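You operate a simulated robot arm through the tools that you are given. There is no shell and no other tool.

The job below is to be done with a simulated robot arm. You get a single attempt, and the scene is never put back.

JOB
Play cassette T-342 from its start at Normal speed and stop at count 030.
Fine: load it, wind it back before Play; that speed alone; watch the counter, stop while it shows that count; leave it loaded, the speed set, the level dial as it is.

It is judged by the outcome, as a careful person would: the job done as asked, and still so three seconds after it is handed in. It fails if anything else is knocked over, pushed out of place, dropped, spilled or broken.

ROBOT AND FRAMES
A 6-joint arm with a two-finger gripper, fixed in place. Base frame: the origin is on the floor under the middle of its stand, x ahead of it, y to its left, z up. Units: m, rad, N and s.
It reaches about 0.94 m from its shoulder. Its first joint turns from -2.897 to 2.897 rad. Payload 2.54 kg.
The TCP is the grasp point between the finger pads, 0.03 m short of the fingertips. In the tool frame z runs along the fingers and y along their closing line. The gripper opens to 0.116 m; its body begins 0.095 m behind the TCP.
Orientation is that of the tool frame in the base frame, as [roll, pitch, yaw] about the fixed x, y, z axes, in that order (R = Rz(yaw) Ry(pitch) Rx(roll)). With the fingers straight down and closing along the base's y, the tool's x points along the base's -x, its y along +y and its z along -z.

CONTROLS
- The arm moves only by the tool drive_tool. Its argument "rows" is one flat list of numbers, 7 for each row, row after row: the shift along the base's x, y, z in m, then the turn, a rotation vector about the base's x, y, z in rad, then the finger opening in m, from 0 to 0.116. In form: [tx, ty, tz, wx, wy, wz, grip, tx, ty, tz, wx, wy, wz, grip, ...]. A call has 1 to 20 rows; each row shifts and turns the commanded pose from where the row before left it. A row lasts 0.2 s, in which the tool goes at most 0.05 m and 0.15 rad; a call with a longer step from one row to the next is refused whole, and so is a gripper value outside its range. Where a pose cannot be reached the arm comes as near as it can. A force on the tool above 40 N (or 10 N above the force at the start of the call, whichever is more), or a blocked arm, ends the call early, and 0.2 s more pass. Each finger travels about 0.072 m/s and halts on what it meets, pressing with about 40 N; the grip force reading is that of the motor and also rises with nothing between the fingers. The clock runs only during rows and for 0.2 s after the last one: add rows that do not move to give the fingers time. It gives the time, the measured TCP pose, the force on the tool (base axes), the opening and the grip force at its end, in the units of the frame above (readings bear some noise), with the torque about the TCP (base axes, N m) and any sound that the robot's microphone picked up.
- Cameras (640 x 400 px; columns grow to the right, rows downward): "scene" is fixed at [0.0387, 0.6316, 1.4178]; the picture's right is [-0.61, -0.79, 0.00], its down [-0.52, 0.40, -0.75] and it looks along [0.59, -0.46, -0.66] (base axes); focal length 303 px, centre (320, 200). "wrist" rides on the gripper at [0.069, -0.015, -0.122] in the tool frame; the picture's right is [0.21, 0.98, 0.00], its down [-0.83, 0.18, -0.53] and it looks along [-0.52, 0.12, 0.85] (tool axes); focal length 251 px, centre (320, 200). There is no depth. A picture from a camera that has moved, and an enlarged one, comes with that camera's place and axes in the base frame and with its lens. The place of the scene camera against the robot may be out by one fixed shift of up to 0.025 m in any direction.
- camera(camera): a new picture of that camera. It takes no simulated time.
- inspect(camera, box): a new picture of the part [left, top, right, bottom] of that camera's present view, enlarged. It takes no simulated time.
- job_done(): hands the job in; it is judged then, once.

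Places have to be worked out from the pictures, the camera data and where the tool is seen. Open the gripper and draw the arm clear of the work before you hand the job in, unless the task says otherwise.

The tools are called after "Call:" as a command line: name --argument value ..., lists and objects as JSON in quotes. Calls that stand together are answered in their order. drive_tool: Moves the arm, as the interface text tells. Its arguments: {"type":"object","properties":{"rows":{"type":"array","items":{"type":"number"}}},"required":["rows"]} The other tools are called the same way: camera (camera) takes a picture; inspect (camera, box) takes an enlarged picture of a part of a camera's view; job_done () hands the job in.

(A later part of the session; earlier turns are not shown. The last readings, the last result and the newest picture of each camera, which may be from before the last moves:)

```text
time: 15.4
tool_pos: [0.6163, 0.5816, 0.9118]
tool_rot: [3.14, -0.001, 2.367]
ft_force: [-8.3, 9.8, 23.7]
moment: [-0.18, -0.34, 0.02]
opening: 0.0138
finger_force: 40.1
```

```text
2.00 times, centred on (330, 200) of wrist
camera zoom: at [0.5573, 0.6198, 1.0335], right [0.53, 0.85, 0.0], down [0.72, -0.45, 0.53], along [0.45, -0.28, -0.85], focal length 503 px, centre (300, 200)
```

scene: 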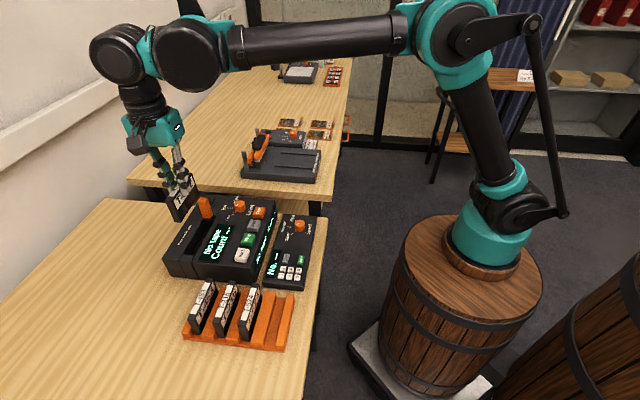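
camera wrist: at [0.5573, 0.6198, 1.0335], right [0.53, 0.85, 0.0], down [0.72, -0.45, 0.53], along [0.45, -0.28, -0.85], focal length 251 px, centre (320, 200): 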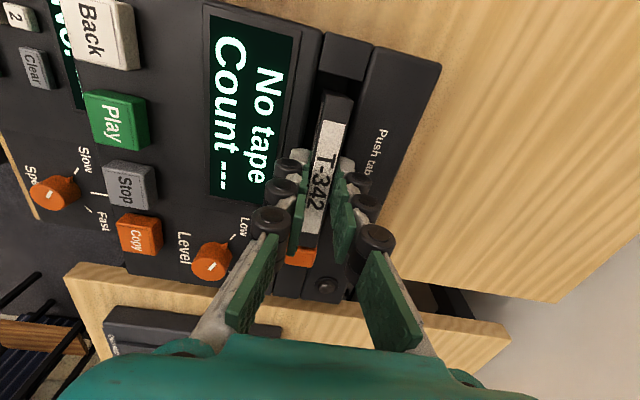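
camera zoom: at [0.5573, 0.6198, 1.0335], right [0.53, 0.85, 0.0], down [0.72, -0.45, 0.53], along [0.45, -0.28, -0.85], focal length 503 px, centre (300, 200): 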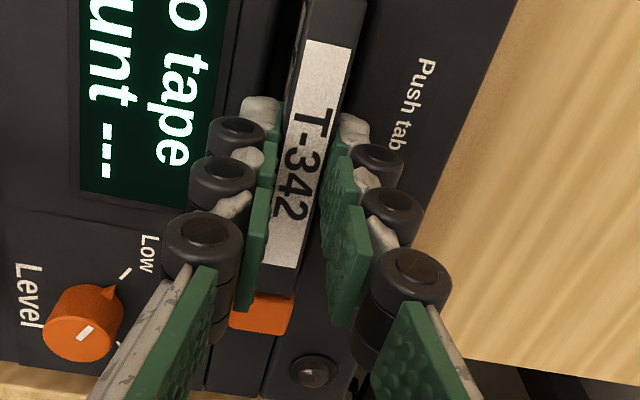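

The tab went about 33 mm straight down as the cassette's far lower edge met a sloping surface, so the slot floor looks like a spring-loaded carriage that the tab pushes down. I have room for about 12 mm more before the fingertips reach the deck. I'll press on in small steps, watching force and display.

Call:
drive_tool --rows '[0, 0, -0.003, 0, 0, 0, 0.006, 0, 0, -0.003, 0, 0, 0, 0.006, 0, 0, 0, 0, 0, 0, 0.006]'

Call:
inspect --camera "scene" --box '[170, 185, 270, 275]'

Call:
inspect --camera "wrist" --box '[250, 30, 410, 300]'

```text
time: 16.2
tool_pos: [0.6167, 0.5807, 0.9054]
tool_rot: [3.138, 0.0, 2.369]
ft_force: [-12.8, 13.6, 21.6]
moment: [0.04, -0.06, 0.03]
opening: 0.0137
finger_force: 40.3
```

```text
4.44 times, centred on (220, 230) of scene
camera zoom: at [0.0387, 0.6316, 1.4178], right [-0.61, -0.79, 0.0], down [-0.52, 0.4, -0.75], along [0.59, -0.46, -0.66], focal length 1347 px, centre (764, 67)
```

zoom: 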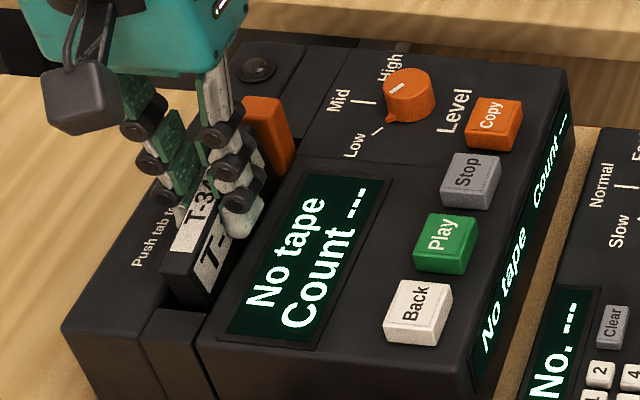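

```text
1.48 times, centred on (330, 165) of wrist
camera zoom: at [0.5576, 0.6195, 1.0271], right [0.53, 0.85, 0.0], down [0.72, -0.45, 0.53], along [0.45, -0.28, -0.85], focal length 372 px, centre (305, 252)
```

zoom: 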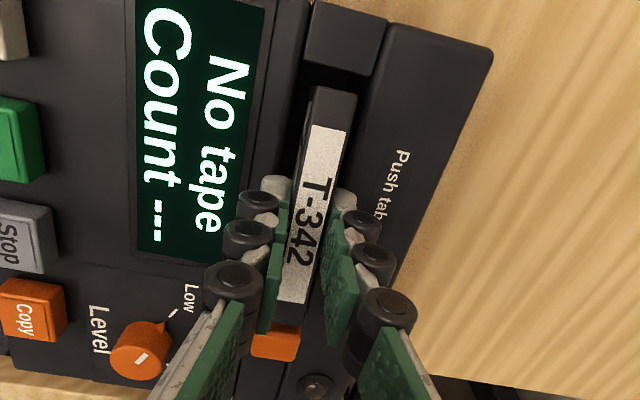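

The tab hasn't moved further, and the sideways force grew to about 18 N toward the slot's near end, with only about 6 mm of gap left there. The cassette's far edge seems to be on a ramp at the tab's foot, so it must sit closer to the near-end block. I'll lift it gently and look again.

Call:
drive_tool --rows '[0, 0, 0.006, 0, 0, 0, 0.006, 0, 0, 0.008, 0, 0, 0, 0.006, 0, 0, 0.01, 0, 0, 0, 0.006, 0, 0, 0.012, 0, 0, 0, 0.006, 0, 0, 0.012, 0, 0, 0, 0.006, 0, 0, 0, 0, 0, 0, 0.006]'

Call:
inspect --camera "scene" --box '[160, 180, 240, 280]'

Call:
inspect --camera "wrist" --box '[230, 30, 430, 280]'

```text
time: 17.6
tool_pos: [0.6183, 0.5816, 0.9522]
tool_rot: [3.141, -0.002, 2.367]
ft_force: [-12.0, 13.5, -5.5]
moment: [0.96, 0.88, 0.0]
opening: 0.0137
finger_force: 39.8
```

```text
4.00 times, centred on (200, 230) of scene
camera zoom: at [0.0387, 0.6316, 1.4178], right [-0.61, -0.79, 0.0], down [-0.52, 0.4, -0.75], along [0.59, -0.46, -0.66], focal length 1212 px, centre (800, 80)
```

zoom: 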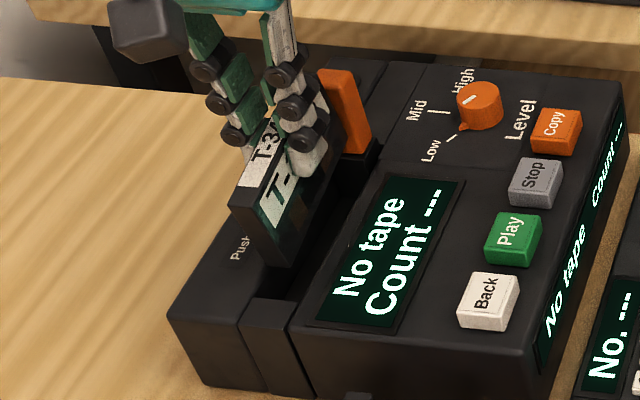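

```text
1.60 times, centred on (330, 155) of wrist
camera zoom: at [0.559, 0.6198, 1.075], right [0.53, 0.85, 0.0], down [0.72, -0.45, 0.53], along [0.45, -0.28, -0.85], focal length 402 px, centre (304, 272)
```

zoom: 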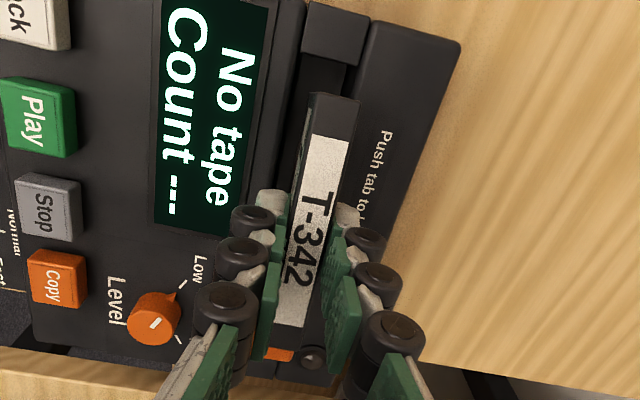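

The tab has sprung back up. The sideways force acts at the cassette's bottom, so the cassette has probably tilted in the fingers and is leaning on the tab post. I'll ease off away from the tab, rise clear, and measure the tilt.

Call:
drive_tool --rows '[-0.004, 0.004, 0.002, 0, 0, 0, 0.006, -0.004, 0.004, 0.01, 0, 0, 0, 0.006, -0.003, 0.003, 0.02, 0, 0, 0, 0.006, 0, 0, 0.025, 0, 0, 0, 0.006, 0, 0, 0.025, 0, 0, 0, 0.006, 0, 0, 0, 0, 0, 0, 0.006]'

Call:
inspect --camera "scene" --box '[160, 170, 260, 270]'

Call:
inspect --camera "wrist" --box '[230, 30, 430, 280]'

```text
time: 19.0
tool_pos: [0.6067, 0.5919, 1.0352]
tool_rot: [-3.141, -0.001, 2.368]
ft_force: [-0.2, 0.2, 0.2]
moment: [-0.01, 0.0, -0.02]
opening: 0.0138
finger_force: 39.6
```

```text
4.00 times, centred on (210, 220) of scene
camera zoom: at [0.0387, 0.6316, 1.4178], right [-0.61, -0.79, 0.0], down [-0.52, 0.4, -0.75], along [0.59, -0.46, -0.66], focal length 1212 px, centre (760, 120)
```

zoom: 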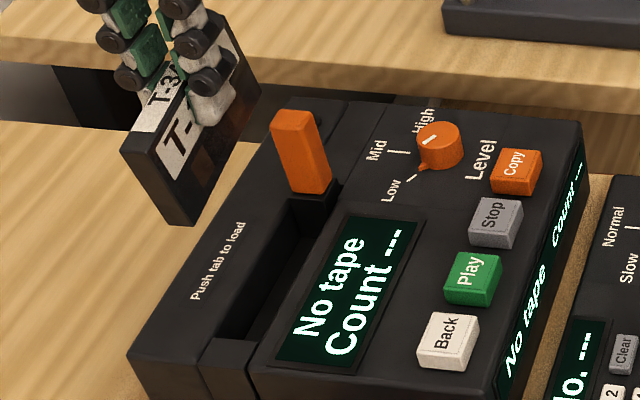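

```text
1.60 times, centred on (330, 155) of wrist
camera zoom: at [0.5484, 0.6303, 1.1572], right [0.53, 0.85, 0.0], down [0.72, -0.45, 0.53], along [0.45, -0.28, -0.85], focal length 402 px, centre (304, 272)
```

zoom: 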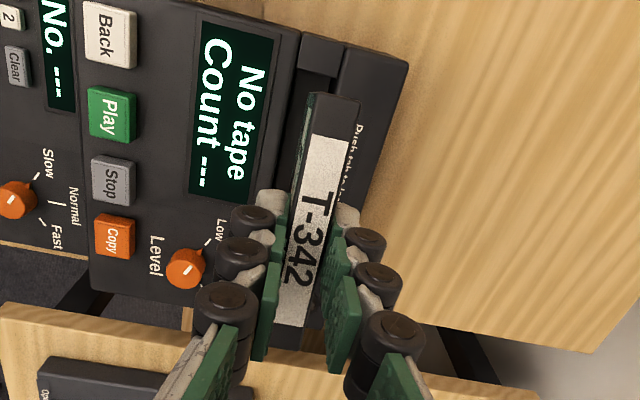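

Forces are back to zero and the tab is upright again. I'll zoom in on the held cassette to measure its tilt in the fingers.

Call:
inspect --camera "wrist" --box '[290, 70, 390, 132]'

Call:
inspect --camera "wrist" --box '[280, 180, 380, 243]'

Call:
inspect --camera "scene" --box '[180, 170, 240, 230]'

```text
6.40 times, centred on (340, 101) of wrist
camera zoom: at [0.5484, 0.6303, 1.1572], right [0.53, 0.85, 0.0], down [0.72, -0.45, 0.53], along [0.45, -0.28, -0.85], focal length 1609 px, centre (192, 834)
```

zoom: 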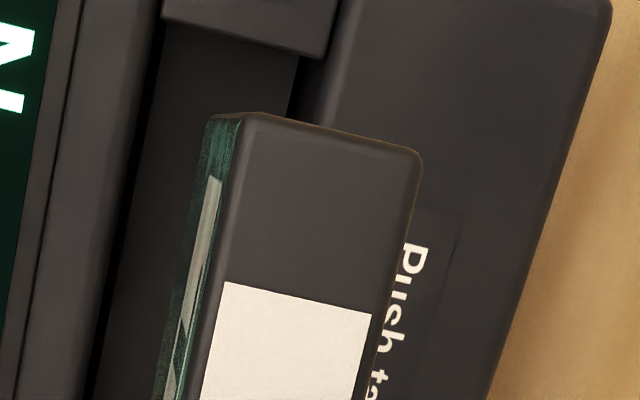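

```text
6.35 times, centred on (330, 212) of wrist
camera zoom: at [0.5484, 0.6303, 1.1572], right [0.53, 0.85, 0.0], down [0.72, -0.45, 0.53], along [0.45, -0.28, -0.85], focal length 1596 px, centre (256, 127)
```

zoom: 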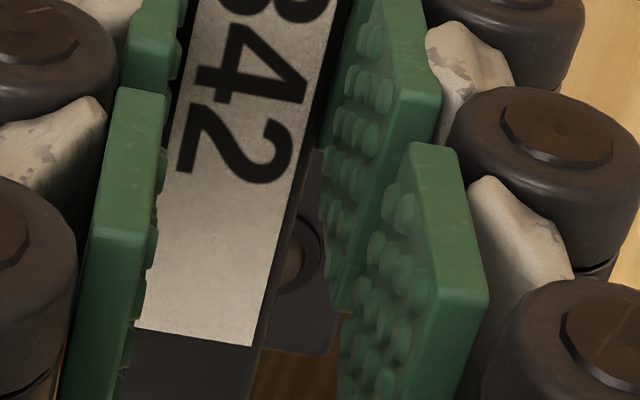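

```text
6.67 times, centred on (210, 200) of scene
camera zoom: at [0.0387, 0.6316, 1.4178], right [-0.61, -0.79, 0.0], down [-0.52, 0.4, -0.75], along [0.59, -0.46, -0.66], focal length 2020 px, centre (1053, 200)
```

zoom: 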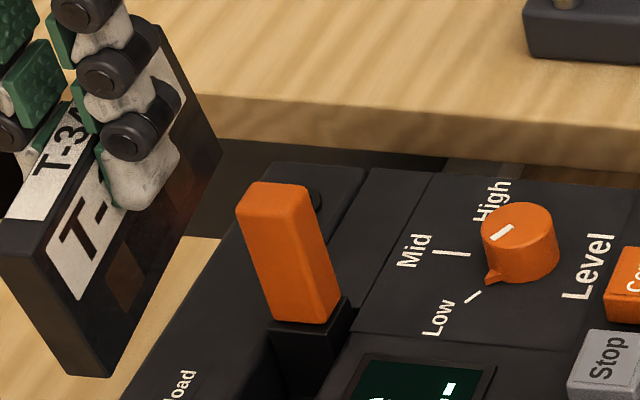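

The cassette is tilted about 9° with its tab-side end up. I'll take high-zoom views of the slot interior and tab foot while they're unobstructed.

Call:
inspect --camera "scene" --box '[195, 205, 220, 225]'

Call:
inspect --camera "scene" --box '[180, 215, 220, 265]'

```text
16.00 times, centred on (208, 215) of scene
camera zoom: at [0.0387, 0.6316, 1.4178], right [-0.61, -0.79, 0.0], down [-0.52, 0.4, -0.75], along [0.59, -0.46, -0.66], focal length 4849 px, centre (2120, -40)
```

zoom: 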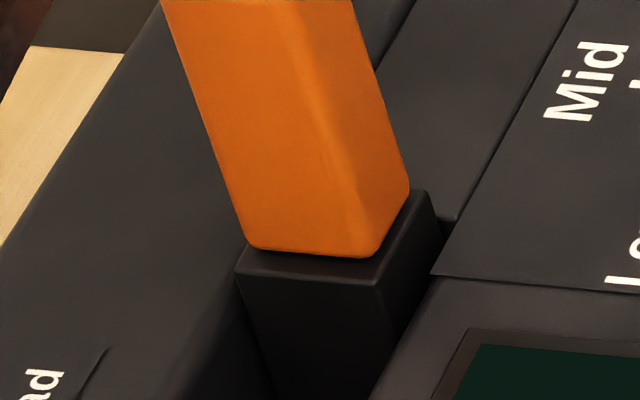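

```text
8.00 times, centred on (200, 240) of scene
camera zoom: at [0.0387, 0.6316, 1.4178], right [-0.61, -0.79, 0.0], down [-0.52, 0.4, -0.75], along [0.59, -0.46, -0.66], focal length 2424 px, centre (1280, -120)
```

zoom: 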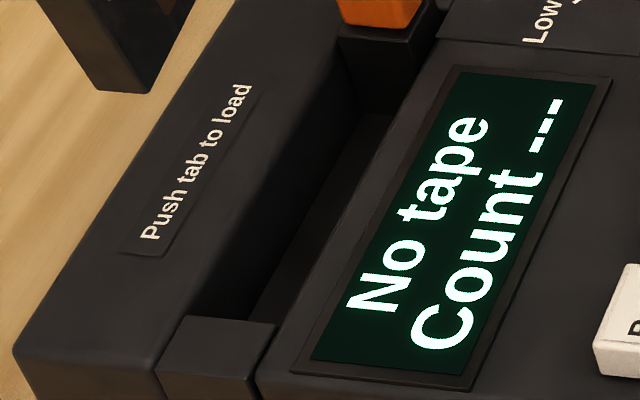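

The tab block's top stands a few mm proud at z≈0.874, and its front face is about 0.106 m from the near-end block. So the cassette's end had landed on the tab block and pushed it down, which tilted the cassette in my grip. I'll rotate the tool about 9° to level the cassette and measure it again.

Call:
drive_tool --rows '[0, 0, 0, 0.0362, 0.037, 0, 0.006, 0, 0, 0, 0.0362, 0.037, 0, 0.006, 0, 0, 0, 0.0362, 0.037, 0, 0.006, 0, 0, 0, 0, 0, 0, 0.006]'

Call:
camera --camera "wrist"

Call:
inspect --camera "scene" --box '[150, 160, 250, 240]'

Call:
inspect --camera "wrist" --box '[270, 40, 400, 130]'

```text
time: 20.0
tool_pos: [0.6091, 0.591, 1.0348]
tool_rot: [-3.141, -0.155, 2.369]
ft_force: [0.1, 0.6, -0.3]
moment: [-0.03, 0.03, 0.01]
opening: 0.0137
finger_force: 39.3
```

```text
taken
camera wrist: at [0.5626, 0.6167, 1.1662], right [0.53, 0.85, 0.03], down [0.77, -0.5, 0.4], along [0.36, -0.19, -0.92], focal length 251 px, centre (320, 200)
```

wrist: 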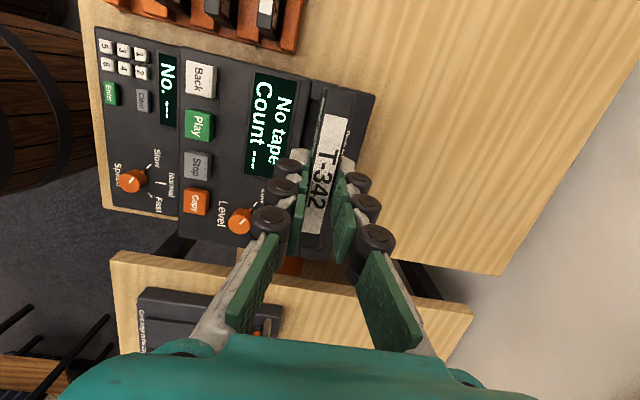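

```text
5.00 times, centred on (200, 200) of scene
camera zoom: at [0.0387, 0.6316, 1.4178], right [-0.61, -0.79, 0.0], down [-0.52, 0.4, -0.75], along [0.59, -0.46, -0.66], focal length 1515 px, centre (920, 200)
```

zoom: 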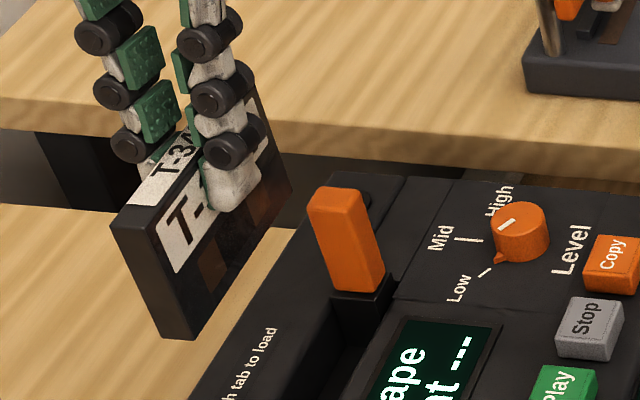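

```text
4.44 times, centred on (335, 85) of wrist
camera zoom: at [0.5626, 0.6167, 1.1662], right [0.53, 0.85, 0.03], down [0.77, -0.5, 0.4], along [0.36, -0.19, -0.92], focal length 1118 px, centre (253, 711)
```

zoom: 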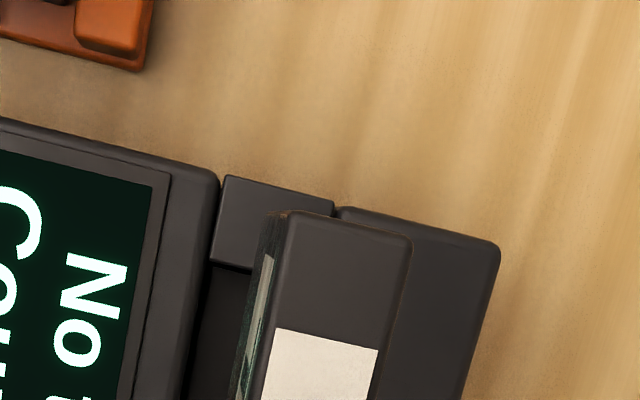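

The cassette is now level to within about 2°. It needs to go 16 mm toward the tab to leave about 5 mm at the near block and 10 mm at the tab. I'll shift that much, lower to just above the deck, and check before inserting.

Call:
drive_tool --rows '[0.0113, -0.0111, -0.01, 0, 0, 0, 0.006, 0, 0, -0.025, 0, 0, 0, 0.006, 0, 0, -0.025, 0, 0, 0, 0.006, 0, 0, -0.02, 0, 0, 0, 0.006, 0, 0, 0, 0, 0, 0, 0.006]'

Call:
inspect --camera "scene" --box '[160, 180, 240, 260]'

Call:
inspect --camera "wrist" --box '[270, 20, 400, 120]'

Call:
inspect --camera "wrist" --box '[250, 180, 410, 300]'

```text
time: 21.2
tool_pos: [0.619, 0.5807, 0.954]
tool_rot: [-3.141, -0.154, 2.367]
ft_force: [0.4, -0.6, -0.9]
moment: [0.0, 0.0, -0.01]
opening: 0.0137
finger_force: 40.2
```

```text
5.00 times, centred on (200, 220) of scene
camera zoom: at [0.0387, 0.6316, 1.4178], right [-0.61, -0.79, 0.0], down [-0.52, 0.4, -0.75], along [0.59, -0.46, -0.66], focal length 1515 px, centre (920, 100)
```

zoom: 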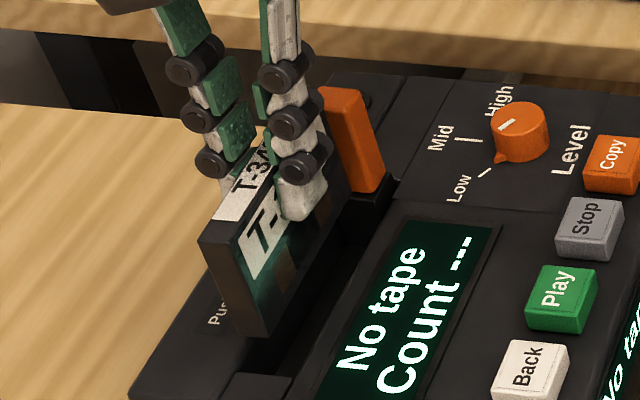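

```text
4.00 times, centred on (335, 70) of wrist
camera zoom: at [0.5741, 0.6051, 1.0855], right [0.53, 0.85, 0.03], down [0.77, -0.5, 0.4], along [0.36, -0.19, -0.92], focal length 1006 px, centre (260, 720)
```

zoom: 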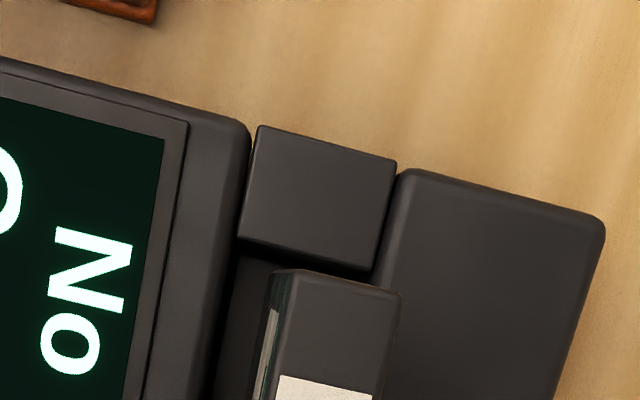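

```text
3.33 times, centred on (330, 240) of wrist
camera zoom: at [0.5741, 0.6051, 1.0855], right [0.53, 0.85, 0.03], down [0.77, -0.5, 0.4], along [0.36, -0.19, -0.92], focal length 838 px, centre (287, 67)
```

zoom: 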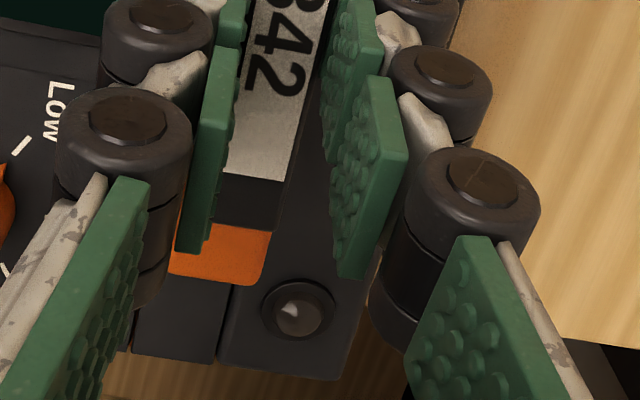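

Alignment is good: about 5 mm gap at the near block, centred across the slot, and clear of the tab. Lowering into the slot now, slowly.

Call:
drive_tool --rows '[0, 0, -0.012, 0, 0, 0, 0.006, 0, 0, -0.012, 0, 0, 0, 0.006, 0, 0, -0.01, 0, 0, 0, 0.006, 0, 0, 0, 0, 0, 0, 0.006]'

Call:
inspect --camera "scene" --box '[160, 180, 240, 260]'

Call:
inspect --camera "wrist" --box '[270, 20, 400, 120]'

```text
time: 22.2
tool_pos: [0.6196, 0.5817, 0.9199]
tool_rot: [-3.141, -0.157, 2.367]
ft_force: [-0.6, -0.1, -0.1]
moment: [-0.04, 0.04, 0.0]
opening: 0.014
finger_force: 40.4
```

```text
5.00 times, centred on (200, 220) of scene
camera zoom: at [0.0387, 0.6316, 1.4178], right [-0.61, -0.79, 0.0], down [-0.52, 0.4, -0.75], along [0.59, -0.46, -0.66], focal length 1515 px, centre (920, 100)
```

zoom: 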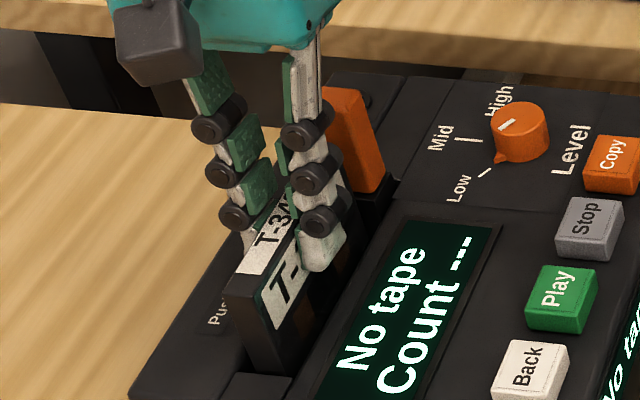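

```text
4.00 times, centred on (335, 70) of wrist
camera zoom: at [0.5737, 0.6051, 1.0519], right [0.53, 0.85, 0.03], down [0.77, -0.5, 0.4], along [0.36, -0.19, -0.92], focal length 1006 px, centre (260, 720)
```

zoom: 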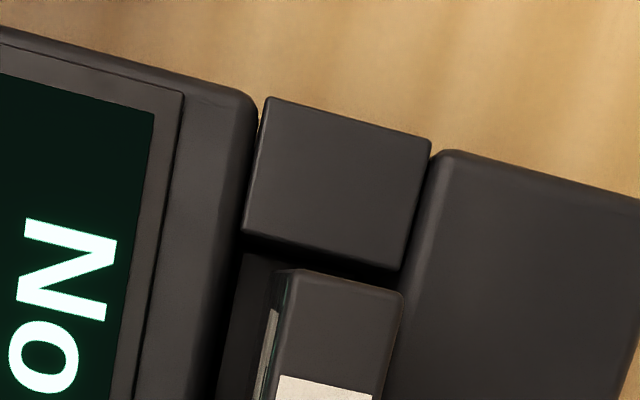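

No contact force, the tab is still up, and the cassette is in the slot. Continuing down in small steps to find the floor.

Call:
drive_tool --rows '[0, 0, -0.004, 0, 0, 0, 0.006, 0, 0, -0.004, 0, 0, 0, 0.006, 0, 0, 0, 0, 0, 0, 0.006]'

Call:
inspect --camera "scene" --box '[160, 180, 240, 260]'

```text
time: 23.0
tool_pos: [0.6185, 0.5808, 0.9126]
tool_rot: [3.141, -0.156, 2.366]
ft_force: [-0.2, -0.1, -0.2]
moment: [0.0, -0.02, 0.0]
opening: 0.0136
finger_force: 39.8
```

```text
5.00 times, centred on (200, 220) of scene
camera zoom: at [0.0387, 0.6316, 1.4178], right [-0.61, -0.79, 0.0], down [-0.52, 0.4, -0.75], along [0.59, -0.46, -0.66], focal length 1515 px, centre (920, 100)
```

zoom: 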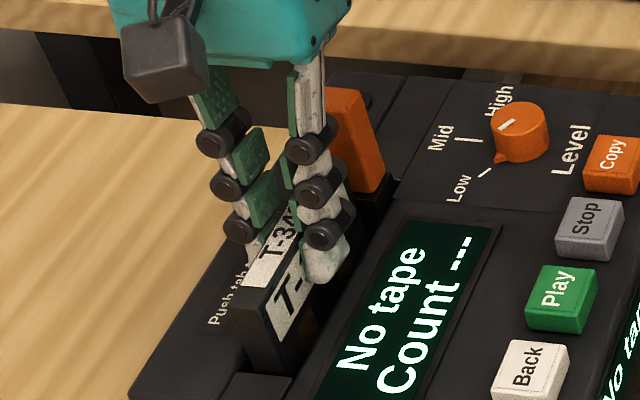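

Still free. Two more 4 mm steps, with the fingertips still about 9 mm above the deck afterwards.

Call:
drive_tool --rows '[0, 0, -0.004, 0, 0, 0, 0.006, 0, 0, -0.004, 0, 0, 0, 0.006, 0, 0, 0, 0, 0, 0, 0.006]'

Call:
inspect --camera "scene" --box '[160, 180, 240, 260]'

Call:
camera --camera "wrist"

```text
time: 23.8
tool_pos: [0.6184, 0.5808, 0.9043]
tool_rot: [-3.141, -0.156, 2.367]
ft_force: [-0.3, 0.9, 0.9]
moment: [0.04, -0.01, 0.05]
opening: 0.0134
finger_force: 39.4
```

```text
5.00 times, centred on (200, 220) of scene
camera zoom: at [0.0387, 0.6316, 1.4178], right [-0.61, -0.79, 0.0], down [-0.52, 0.4, -0.75], along [0.59, -0.46, -0.66], focal length 1515 px, centre (920, 100)
```

zoom: 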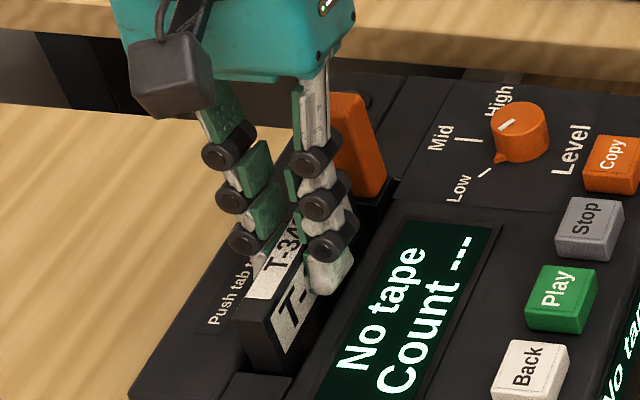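

```text
taken
camera wrist: at [0.5737, 0.6055, 1.0358], right [0.53, 0.85, 0.03], down [0.77, -0.5, 0.4], along [0.36, -0.19, -0.92], focal length 251 px, centre (320, 200)
```

wrist: 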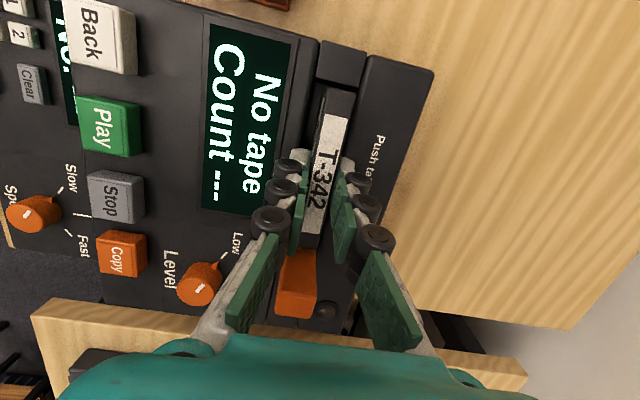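

No floor yet. One more 3 mm step, then another if still free.

Call:
drive_tool --rows '[0, 0, -0.003, 0, 0, 0, 0.006, 0, 0, 0, 0, 0, 0, 0.006]'

Call:
inspect --camera "scene" --box '[180, 200, 230, 260]'

```text
time: 24.4
tool_pos: [0.6189, 0.5815, 0.9012]
tool_rot: [-3.141, -0.156, 2.368]
ft_force: [-0.1, -0.2, 0.7]
moment: [-0.04, -0.04, -0.01]
opening: 0.0137
finger_force: 40.6
```

```text
6.67 times, centred on (205, 230) of scene
camera zoom: at [0.0387, 0.6316, 1.4178], right [-0.61, -0.79, 0.0], down [-0.52, 0.4, -0.75], along [0.59, -0.46, -0.66], focal length 2020 px, centre (1087, 0)
```

zoom: 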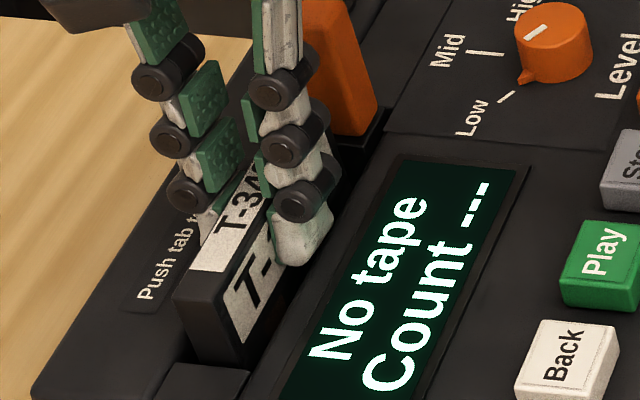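

Still free; the fingertips are now about 5 mm above the deck. One last 2.5 mm step before releasing.

Call:
drive_tool --rows '[0, 0, -0.0025, 0, 0, 0, 0.006, 0, 0, 0, 0, 0, 0, 0.006]'

Call:
inspect --camera "wrist" --box '[250, 20, 410, 180]'

```text
time: 25.0
tool_pos: [0.6194, 0.5803, 0.9]
tool_rot: [3.139, -0.157, 2.368]
ft_force: [4.9, 2.3, 20.1]
moment: [0.09, -0.42, 0.04]
opening: 0.0137
finger_force: 39.8
```

```text
2.50 times, centred on (330, 100) of wrist
camera zoom: at [0.5737, 0.6055, 1.0312], right [0.53, 0.85, 0.03], down [0.77, -0.5, 0.4], along [0.36, -0.19, -0.92], focal length 629 px, centre (295, 450)
```

zoom: 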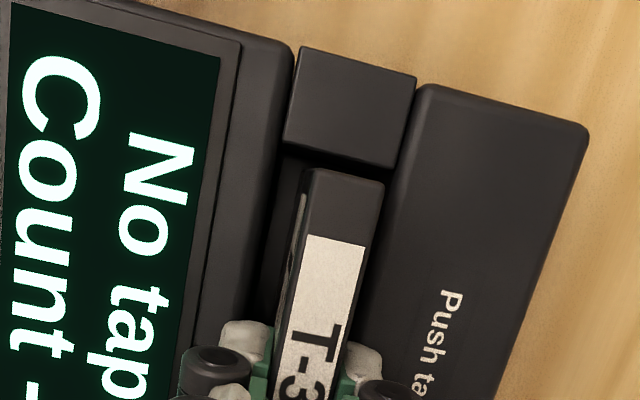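

Floor contact at last: 20 N upward, centred, so the cassette sits flat on the floor. I'll ease the preload off and open the fingers.

Call:
drive_tool --rows '[0, 0, 0.0015, 0, 0, 0, 0.006, 0, 0, 0, 0, 0, 0, 0.03, 0, 0, 0, 0, 0, 0, 0.04, 0, 0, 0, 0, 0, 0, 0.04]'

Call:
camera --camera "wrist"

Call:
inspect --camera "scene" --box '[180, 200, 230, 260]'

```text
time: 26.0
tool_pos: [0.6195, 0.5813, 0.9006]
tool_rot: [-3.141, -0.155, 2.37]
ft_force: [1.1, -0.1, 1.1]
moment: [0.0, 0.01, -0.01]
opening: 0.04
finger_force: 0.1
```

```text
taken
camera wrist: at [0.5735, 0.6055, 1.0319], right [0.53, 0.85, 0.03], down [0.77, -0.5, 0.4], along [0.36, -0.19, -0.92], focal length 251 px, centre (320, 200)
```

wrist: 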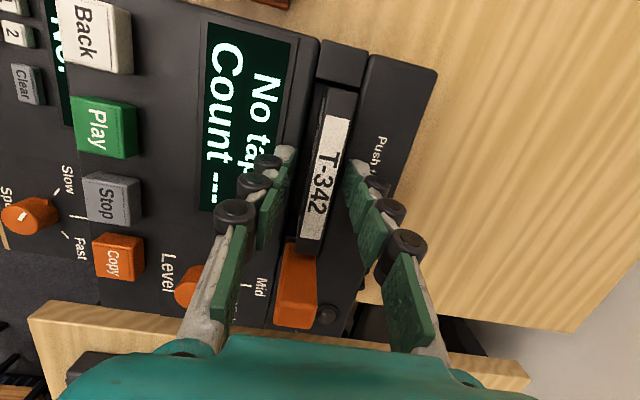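

```text
6.67 times, centred on (205, 230) of scene
camera zoom: at [0.0387, 0.6316, 1.4178], right [-0.61, -0.79, 0.0], down [-0.52, 0.4, -0.75], along [0.59, -0.46, -0.66], focal length 2020 px, centre (1087, 0)
```

zoom: 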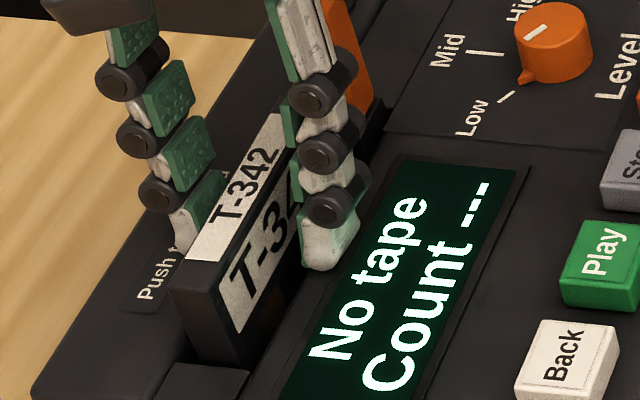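

Released, and T-342 stands in the slot. I'll raise the tool clear, level it again and look over the result.

Call:
drive_tool --rows '[0, 0, 0.015, 0, 0, 0, 0.04, 0, 0, 0.025, 0, 0, 0, 0.04, 0, 0, 0.03, 0, 0, 0, 0.04, 0, 0, 0.03, -0.0362, -0.037, 0, 0.04, 0, 0, 0.02, -0.0362, -0.037, 0, 0.04, 0, 0, 0, -0.0362, -0.037, 0, 0.04, 0, 0, 0, 0, 0, 0, 0.04]'

Call:
camera --camera "wrist"

Call:
inspect --camera "scene" --box '[160, 180, 260, 280]'

Call:
inspect --camera "wrist" --box '[260, 20, 400, 240]'

```text
time: 27.6
tool_pos: [0.6181, 0.5807, 1.0205]
tool_rot: [3.141, 0.002, 2.368]
ft_force: [0.3, 0.4, -0.5]
moment: [0.01, -0.01, 0.04]
opening: 0.0403
finger_force: 0.0
```

```text
taken
camera wrist: at [0.5594, 0.6195, 1.143], right [0.53, 0.85, 0.0], down [0.72, -0.45, 0.53], along [0.45, -0.28, -0.84], focal length 251 px, centre (320, 200)
```

wrist: 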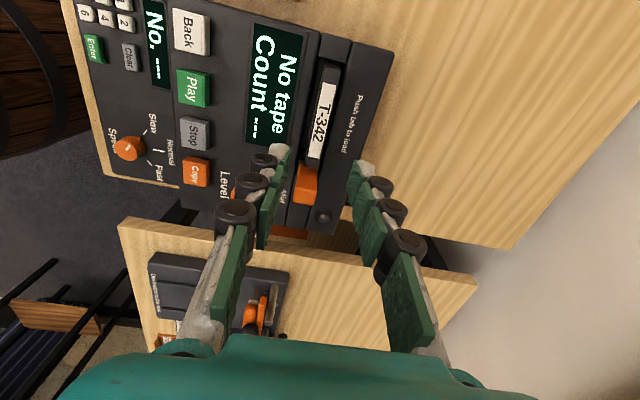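

```text
4.00 times, centred on (210, 230) of scene
camera zoom: at [0.0387, 0.6316, 1.4178], right [-0.61, -0.79, 0.0], down [-0.52, 0.4, -0.75], along [0.59, -0.46, -0.66], focal length 1212 px, centre (760, 80)
```

zoom: 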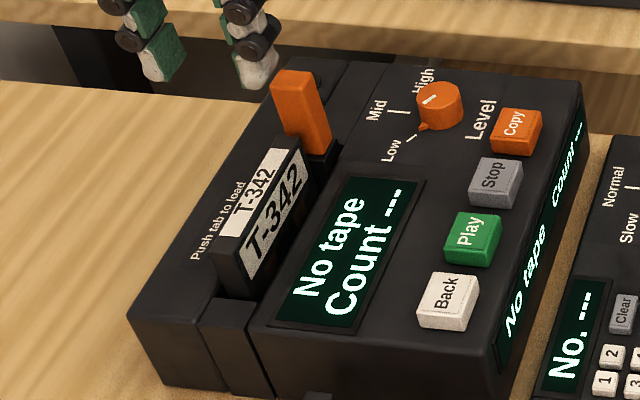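

```text
1.82 times, centred on (330, 130) of wrist
camera zoom: at [0.5594, 0.6195, 1.143], right [0.53, 0.85, 0.0], down [0.72, -0.45, 0.53], along [0.45, -0.28, -0.84], focal length 457 px, centre (302, 327)
```

zoom: 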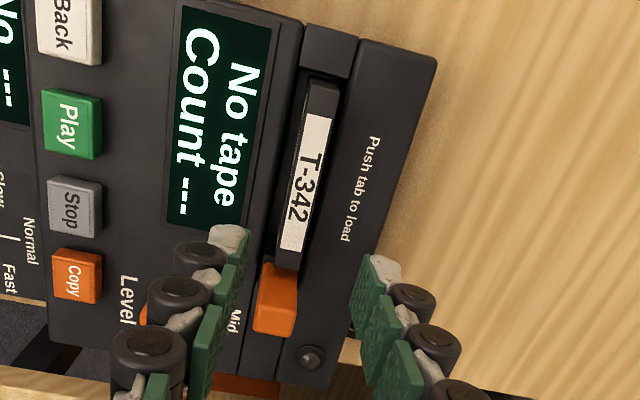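

T-342 is seated cleanly with the tab up. I'll zoom on the tab top to locate it for pushing.

Call:
inspect --camera "wrist" --box '[280, 140, 360, 220]'

Call:
inspect --camera "scene" --box '[195, 190, 225, 225]'

```text
5.00 times, centred on (320, 180) of wrist
camera zoom: at [0.5594, 0.6195, 1.143], right [0.53, 0.85, 0.0], down [0.72, -0.45, 0.53], along [0.45, -0.28, -0.84], focal length 1257 px, centre (320, 300)
```

zoom: 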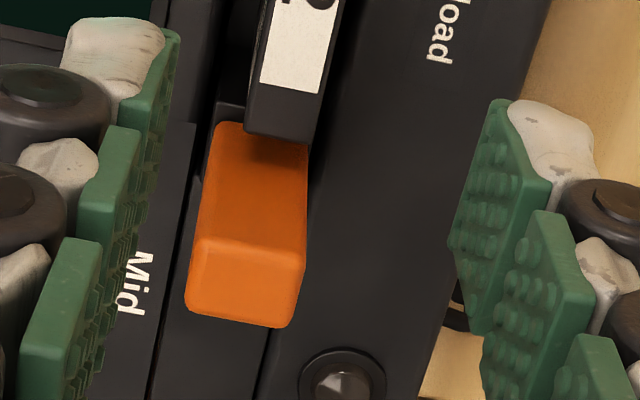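

```text
11.43 times, centred on (210, 208) of scene
camera zoom: at [0.0387, 0.6316, 1.4178], right [-0.61, -0.79, 0.0], down [-0.52, 0.4, -0.75], along [0.59, -0.46, -0.66], focal length 3463 px, centre (1577, 114)
```

zoom: 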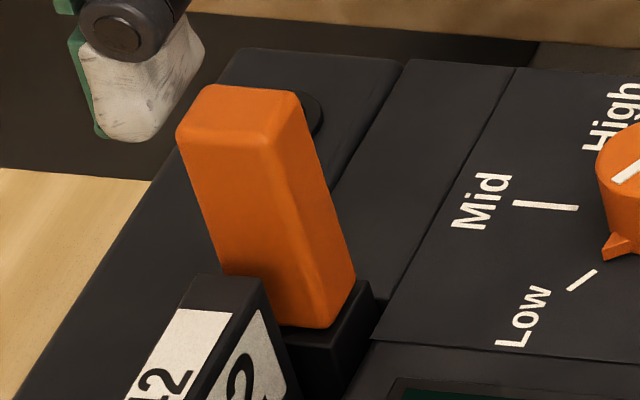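

Tab top centre is about (0.666, 0.534, 0.924). I'll close the fingers, move above it and come down to about 1 cm over it.

Call:
drive_tool --rows '[0.016, -0.0155, 0, 0, 0, 0, 0.01, 0.016, -0.0155, 0, 0, 0, 0, 0.0, 0.0155, -0.0155, -0.02, 0, 0, 0, 0.0, 0, 0, -0.035, 0, 0, 0, 0.0, 0, 0, 0, 0, 0, 0, 0.0]'

Call:
camera --camera "wrist"

Call:
inspect --camera "scene" --box '[160, 170, 260, 250]'

```text
time: 28.8
tool_pos: [0.6661, 0.5342, 0.9649]
tool_rot: [-3.14, 0.0, 2.367]
ft_force: [0.4, 0.7, 0.1]
moment: [-0.02, 0.02, -0.01]
opening: 0.0
finger_force: 28.9
```

```text
taken
camera wrist: at [0.6072, 0.5725, 1.0876], right [0.53, 0.85, 0.0], down [0.72, -0.45, 0.53], along [0.45, -0.28, -0.85], focal length 251 px, centre (320, 200)
```

wrist: 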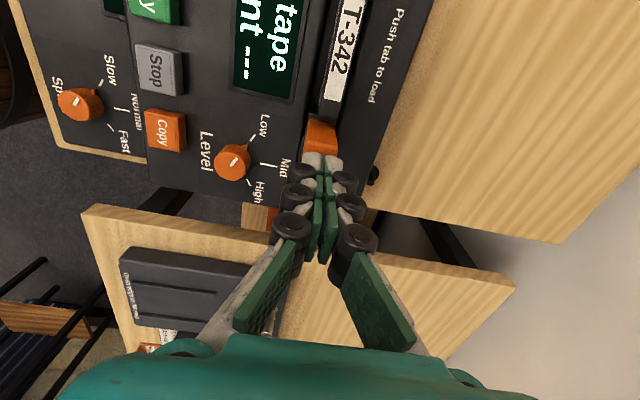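

```text
5.00 times, centred on (210, 210) of scene
camera zoom: at [0.0387, 0.6316, 1.4178], right [-0.61, -0.79, 0.0], down [-0.52, 0.4, -0.75], along [0.59, -0.46, -0.66], focal length 1515 px, centre (870, 150)
```

zoom: 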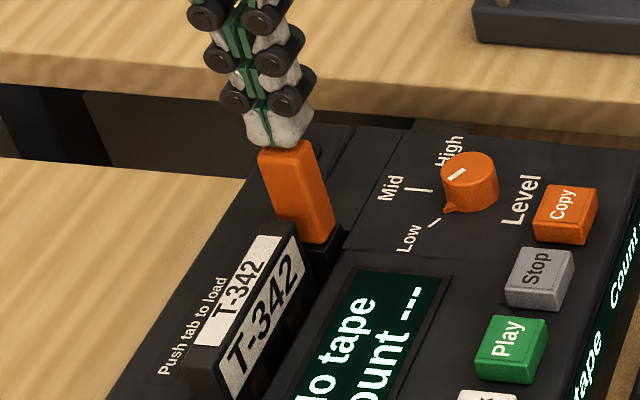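

The closed tips are right over the tab. Pressing it down in steps.

Call:
drive_tool --rows '[0, 0, -0.01, 0, 0, 0, 0.0, 0, 0, -0.01, 0, 0, 0, 0.0, 0, 0, -0.008, 0, 0, 0, 0.0, 0, 0, -0.006, 0, 0, 0, 0.0, 0, 0, 0, 0, 0, 0, 0.0]'

Call:
inspect --camera "scene" --box '[160, 170, 260, 250]'

Call:
camera --camera "wrist"

```text
time: 30.0
tool_pos: [0.6659, 0.5343, 0.9329]
tool_rot: [3.141, 0.002, 2.367]
ft_force: [2.4, 0.2, 12.1]
moment: [0.08, -0.03, 0.0]
opening: 0.0059
finger_force: 28.4
```

```text
5.00 times, centred on (210, 210) of scene
camera zoom: at [0.0387, 0.6316, 1.4178], right [-0.61, -0.79, 0.0], down [-0.52, 0.4, -0.75], along [0.59, -0.46, -0.66], focal length 1515 px, centre (870, 150)
```

zoom: 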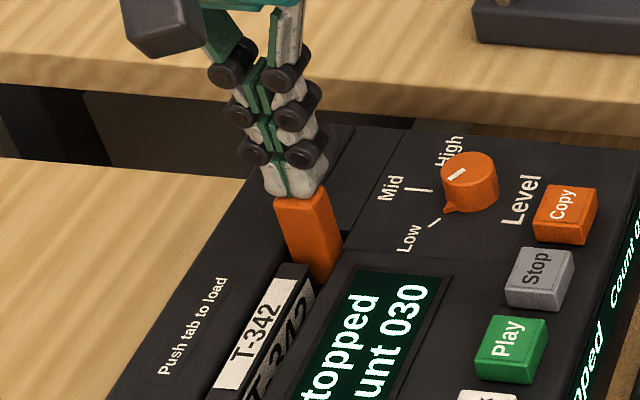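

```text
taken
camera wrist: at [0.6071, 0.5727, 1.0544], right [0.53, 0.85, 0.0], down [0.72, -0.45, 0.53], along [0.45, -0.28, -0.85], focal length 251 px, centre (320, 200)
```

wrist: 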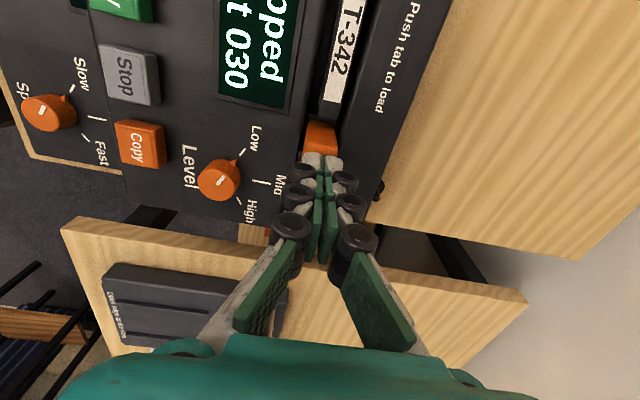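

The display now reads "Stopped, Count 030", so T-342 is loaded but wound to 030 and needs rewinding first. I'll raise the tool and check that it stays loaded.

Call:
drive_tool --rows '[0, 0, 0.006, 0, 0, 0, 0.0, 0, 0, 0.01, 0, 0, 0, 0.0, 0, 0, 0.03, 0, 0, 0, 0.0, 0, 0, 0.04, 0, 0, 0, 0.0, 0, 0, 0, 0, 0, 0, 0.0]'

Call:
inspect --camera "scene" --box '[160, 180, 320, 280]'

Call:
camera --camera "wrist"

```text
time: 31.2
tool_pos: [0.6679, 0.5351, 1.017]
tool_rot: [3.141, -0.002, 2.366]
ft_force: [-0.4, -0.2, 0.1]
moment: [0.03, 0.02, 0.02]
opening: 0.0
finger_force: 28.3
```

```text
4.00 times, centred on (240, 230) of scene
camera zoom: at [0.0387, 0.6316, 1.4178], right [-0.61, -0.79, 0.0], down [-0.52, 0.4, -0.75], along [0.59, -0.46, -0.66], focal length 1212 px, centre (640, 80)
```

zoom: 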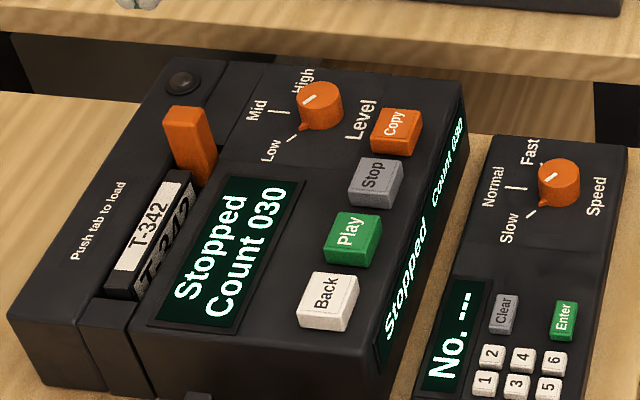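

```text
taken
camera wrist: at [0.6073, 0.5732, 1.1399], right [0.53, 0.85, 0.0], down [0.72, -0.45, 0.53], along [0.45, -0.28, -0.85], focal length 251 px, centre (320, 200)
```

wrist: 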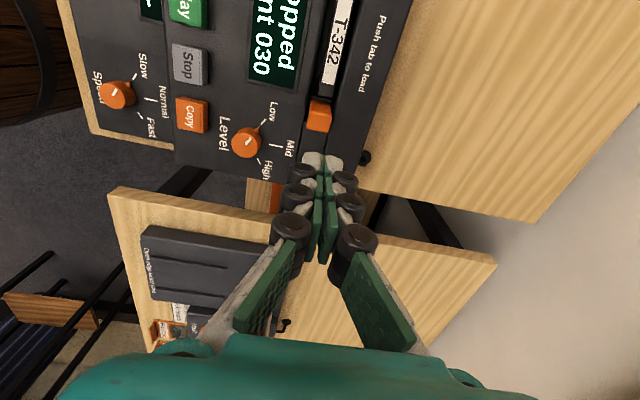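

Loaded and latched: the tab stays down and the display shows "Stopped, Count 030". Next is the Speed dial, which still points at Slow. I'll move over the side unit with the fingers' closing line across the pointer and look down at the knob.

Call:
drive_tool --rows '[-0.0247, -0.0305, 0, 0, 0, -0.1327, 0.03, -0.0247, -0.0305, 0, 0, 0, -0.1327, 0.06, -0.0247, -0.0305, 0, 0, 0, -0.1327, 0.09, -0.0247, -0.0305, -0.01, 0, 0, -0.1327, 0.116, -0.0247, -0.0305, -0.015, 0, 0, -0.1327, 0.116, -0.0247, -0.0305, -0.015, 0, 0, -0.1327, 0.116, 0, 0, 0, 0, 0, 0, 0.116]'

Call:
camera --camera "wrist"

Call:
camera --camera "scene"

```text
time: 32.8
tool_pos: [0.5179, 0.3512, 0.9778]
tool_rot: [3.141, -0.002, 1.57]
ft_force: [0.0, -0.4, 0.5]
moment: [0.0, -0.02, -0.01]
opening: 0.116
finger_force: 0.0
```

```text
taken
camera wrist: at [0.5039, 0.4209, 1.1], right [0.98, 0.21, 0.0], down [0.18, -0.83, 0.53], along [0.11, -0.52, -0.85], focal length 251 px, centre (320, 200)
```

wrist: 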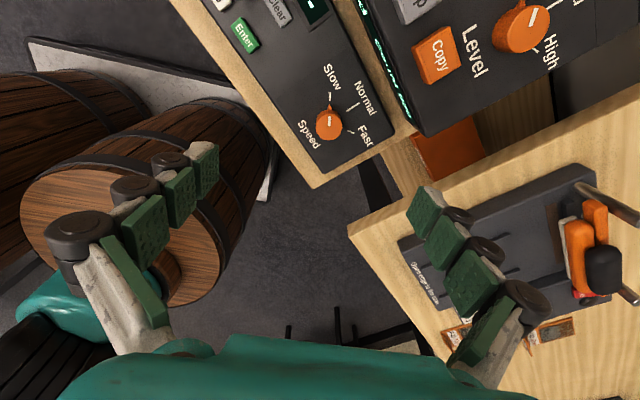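

```text
taken
```

scene: 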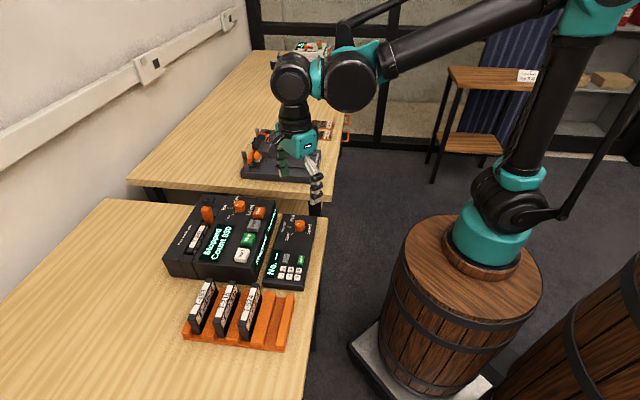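

The knob is clear in the view. Zooming in to measure knob, ticks and nearby edges.

Call:
inspect --camera "wrist" --box '[270, 60, 430, 190]'

Call:
inspect --camera "wrist" --box '[300, 85, 380, 150]'

Call:
inspect --camera "scene" --box '[270, 205, 330, 250]'

```text
3.08 times, centred on (350, 125) of wrist
camera zoom: at [0.5039, 0.4209, 1.1], right [0.98, 0.21, 0.0], down [0.18, -0.83, 0.53], along [0.11, -0.52, -0.85], focal length 774 px, centre (228, 431)
```

zoom: 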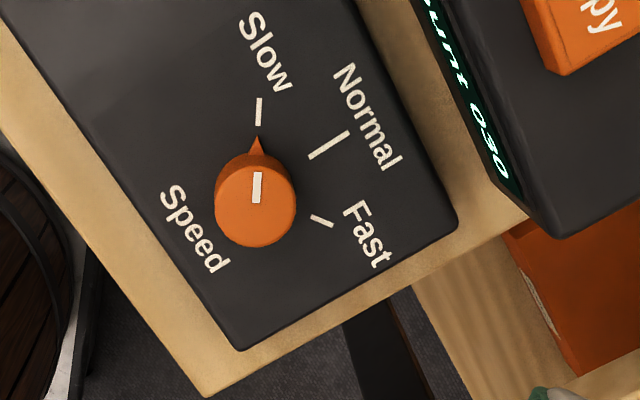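

```text
6.15 times, centred on (340, 118) of wrist
camera zoom: at [0.5039, 0.4209, 1.1], right [0.98, 0.21, 0.0], down [0.18, -0.83, 0.53], along [0.11, -0.52, -0.85], focal length 1547 px, centre (197, 708)
```

zoom: 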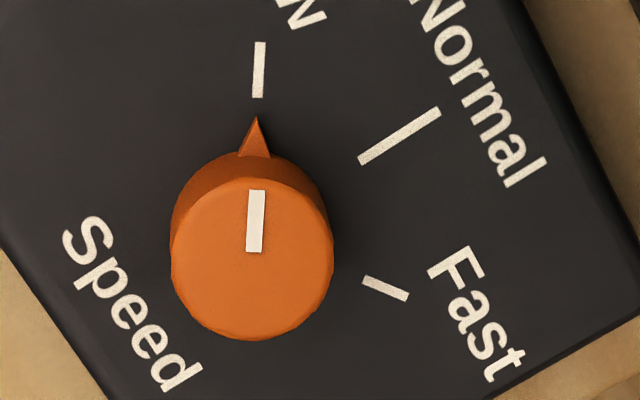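

```text
8.89 times, centred on (300, 228) of scene
camera zoom: at [0.0387, 0.6316, 1.4178], right [-0.61, -0.79, 0.0], down [-0.52, 0.4, -0.75], along [0.59, -0.46, -0.66], focal length 2694 px, centre (498, -44)
```

zoom: 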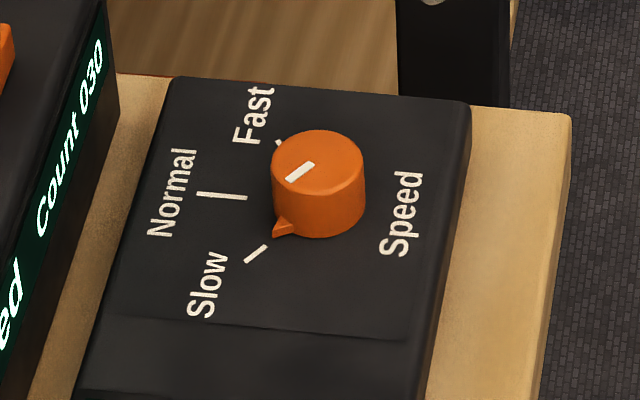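

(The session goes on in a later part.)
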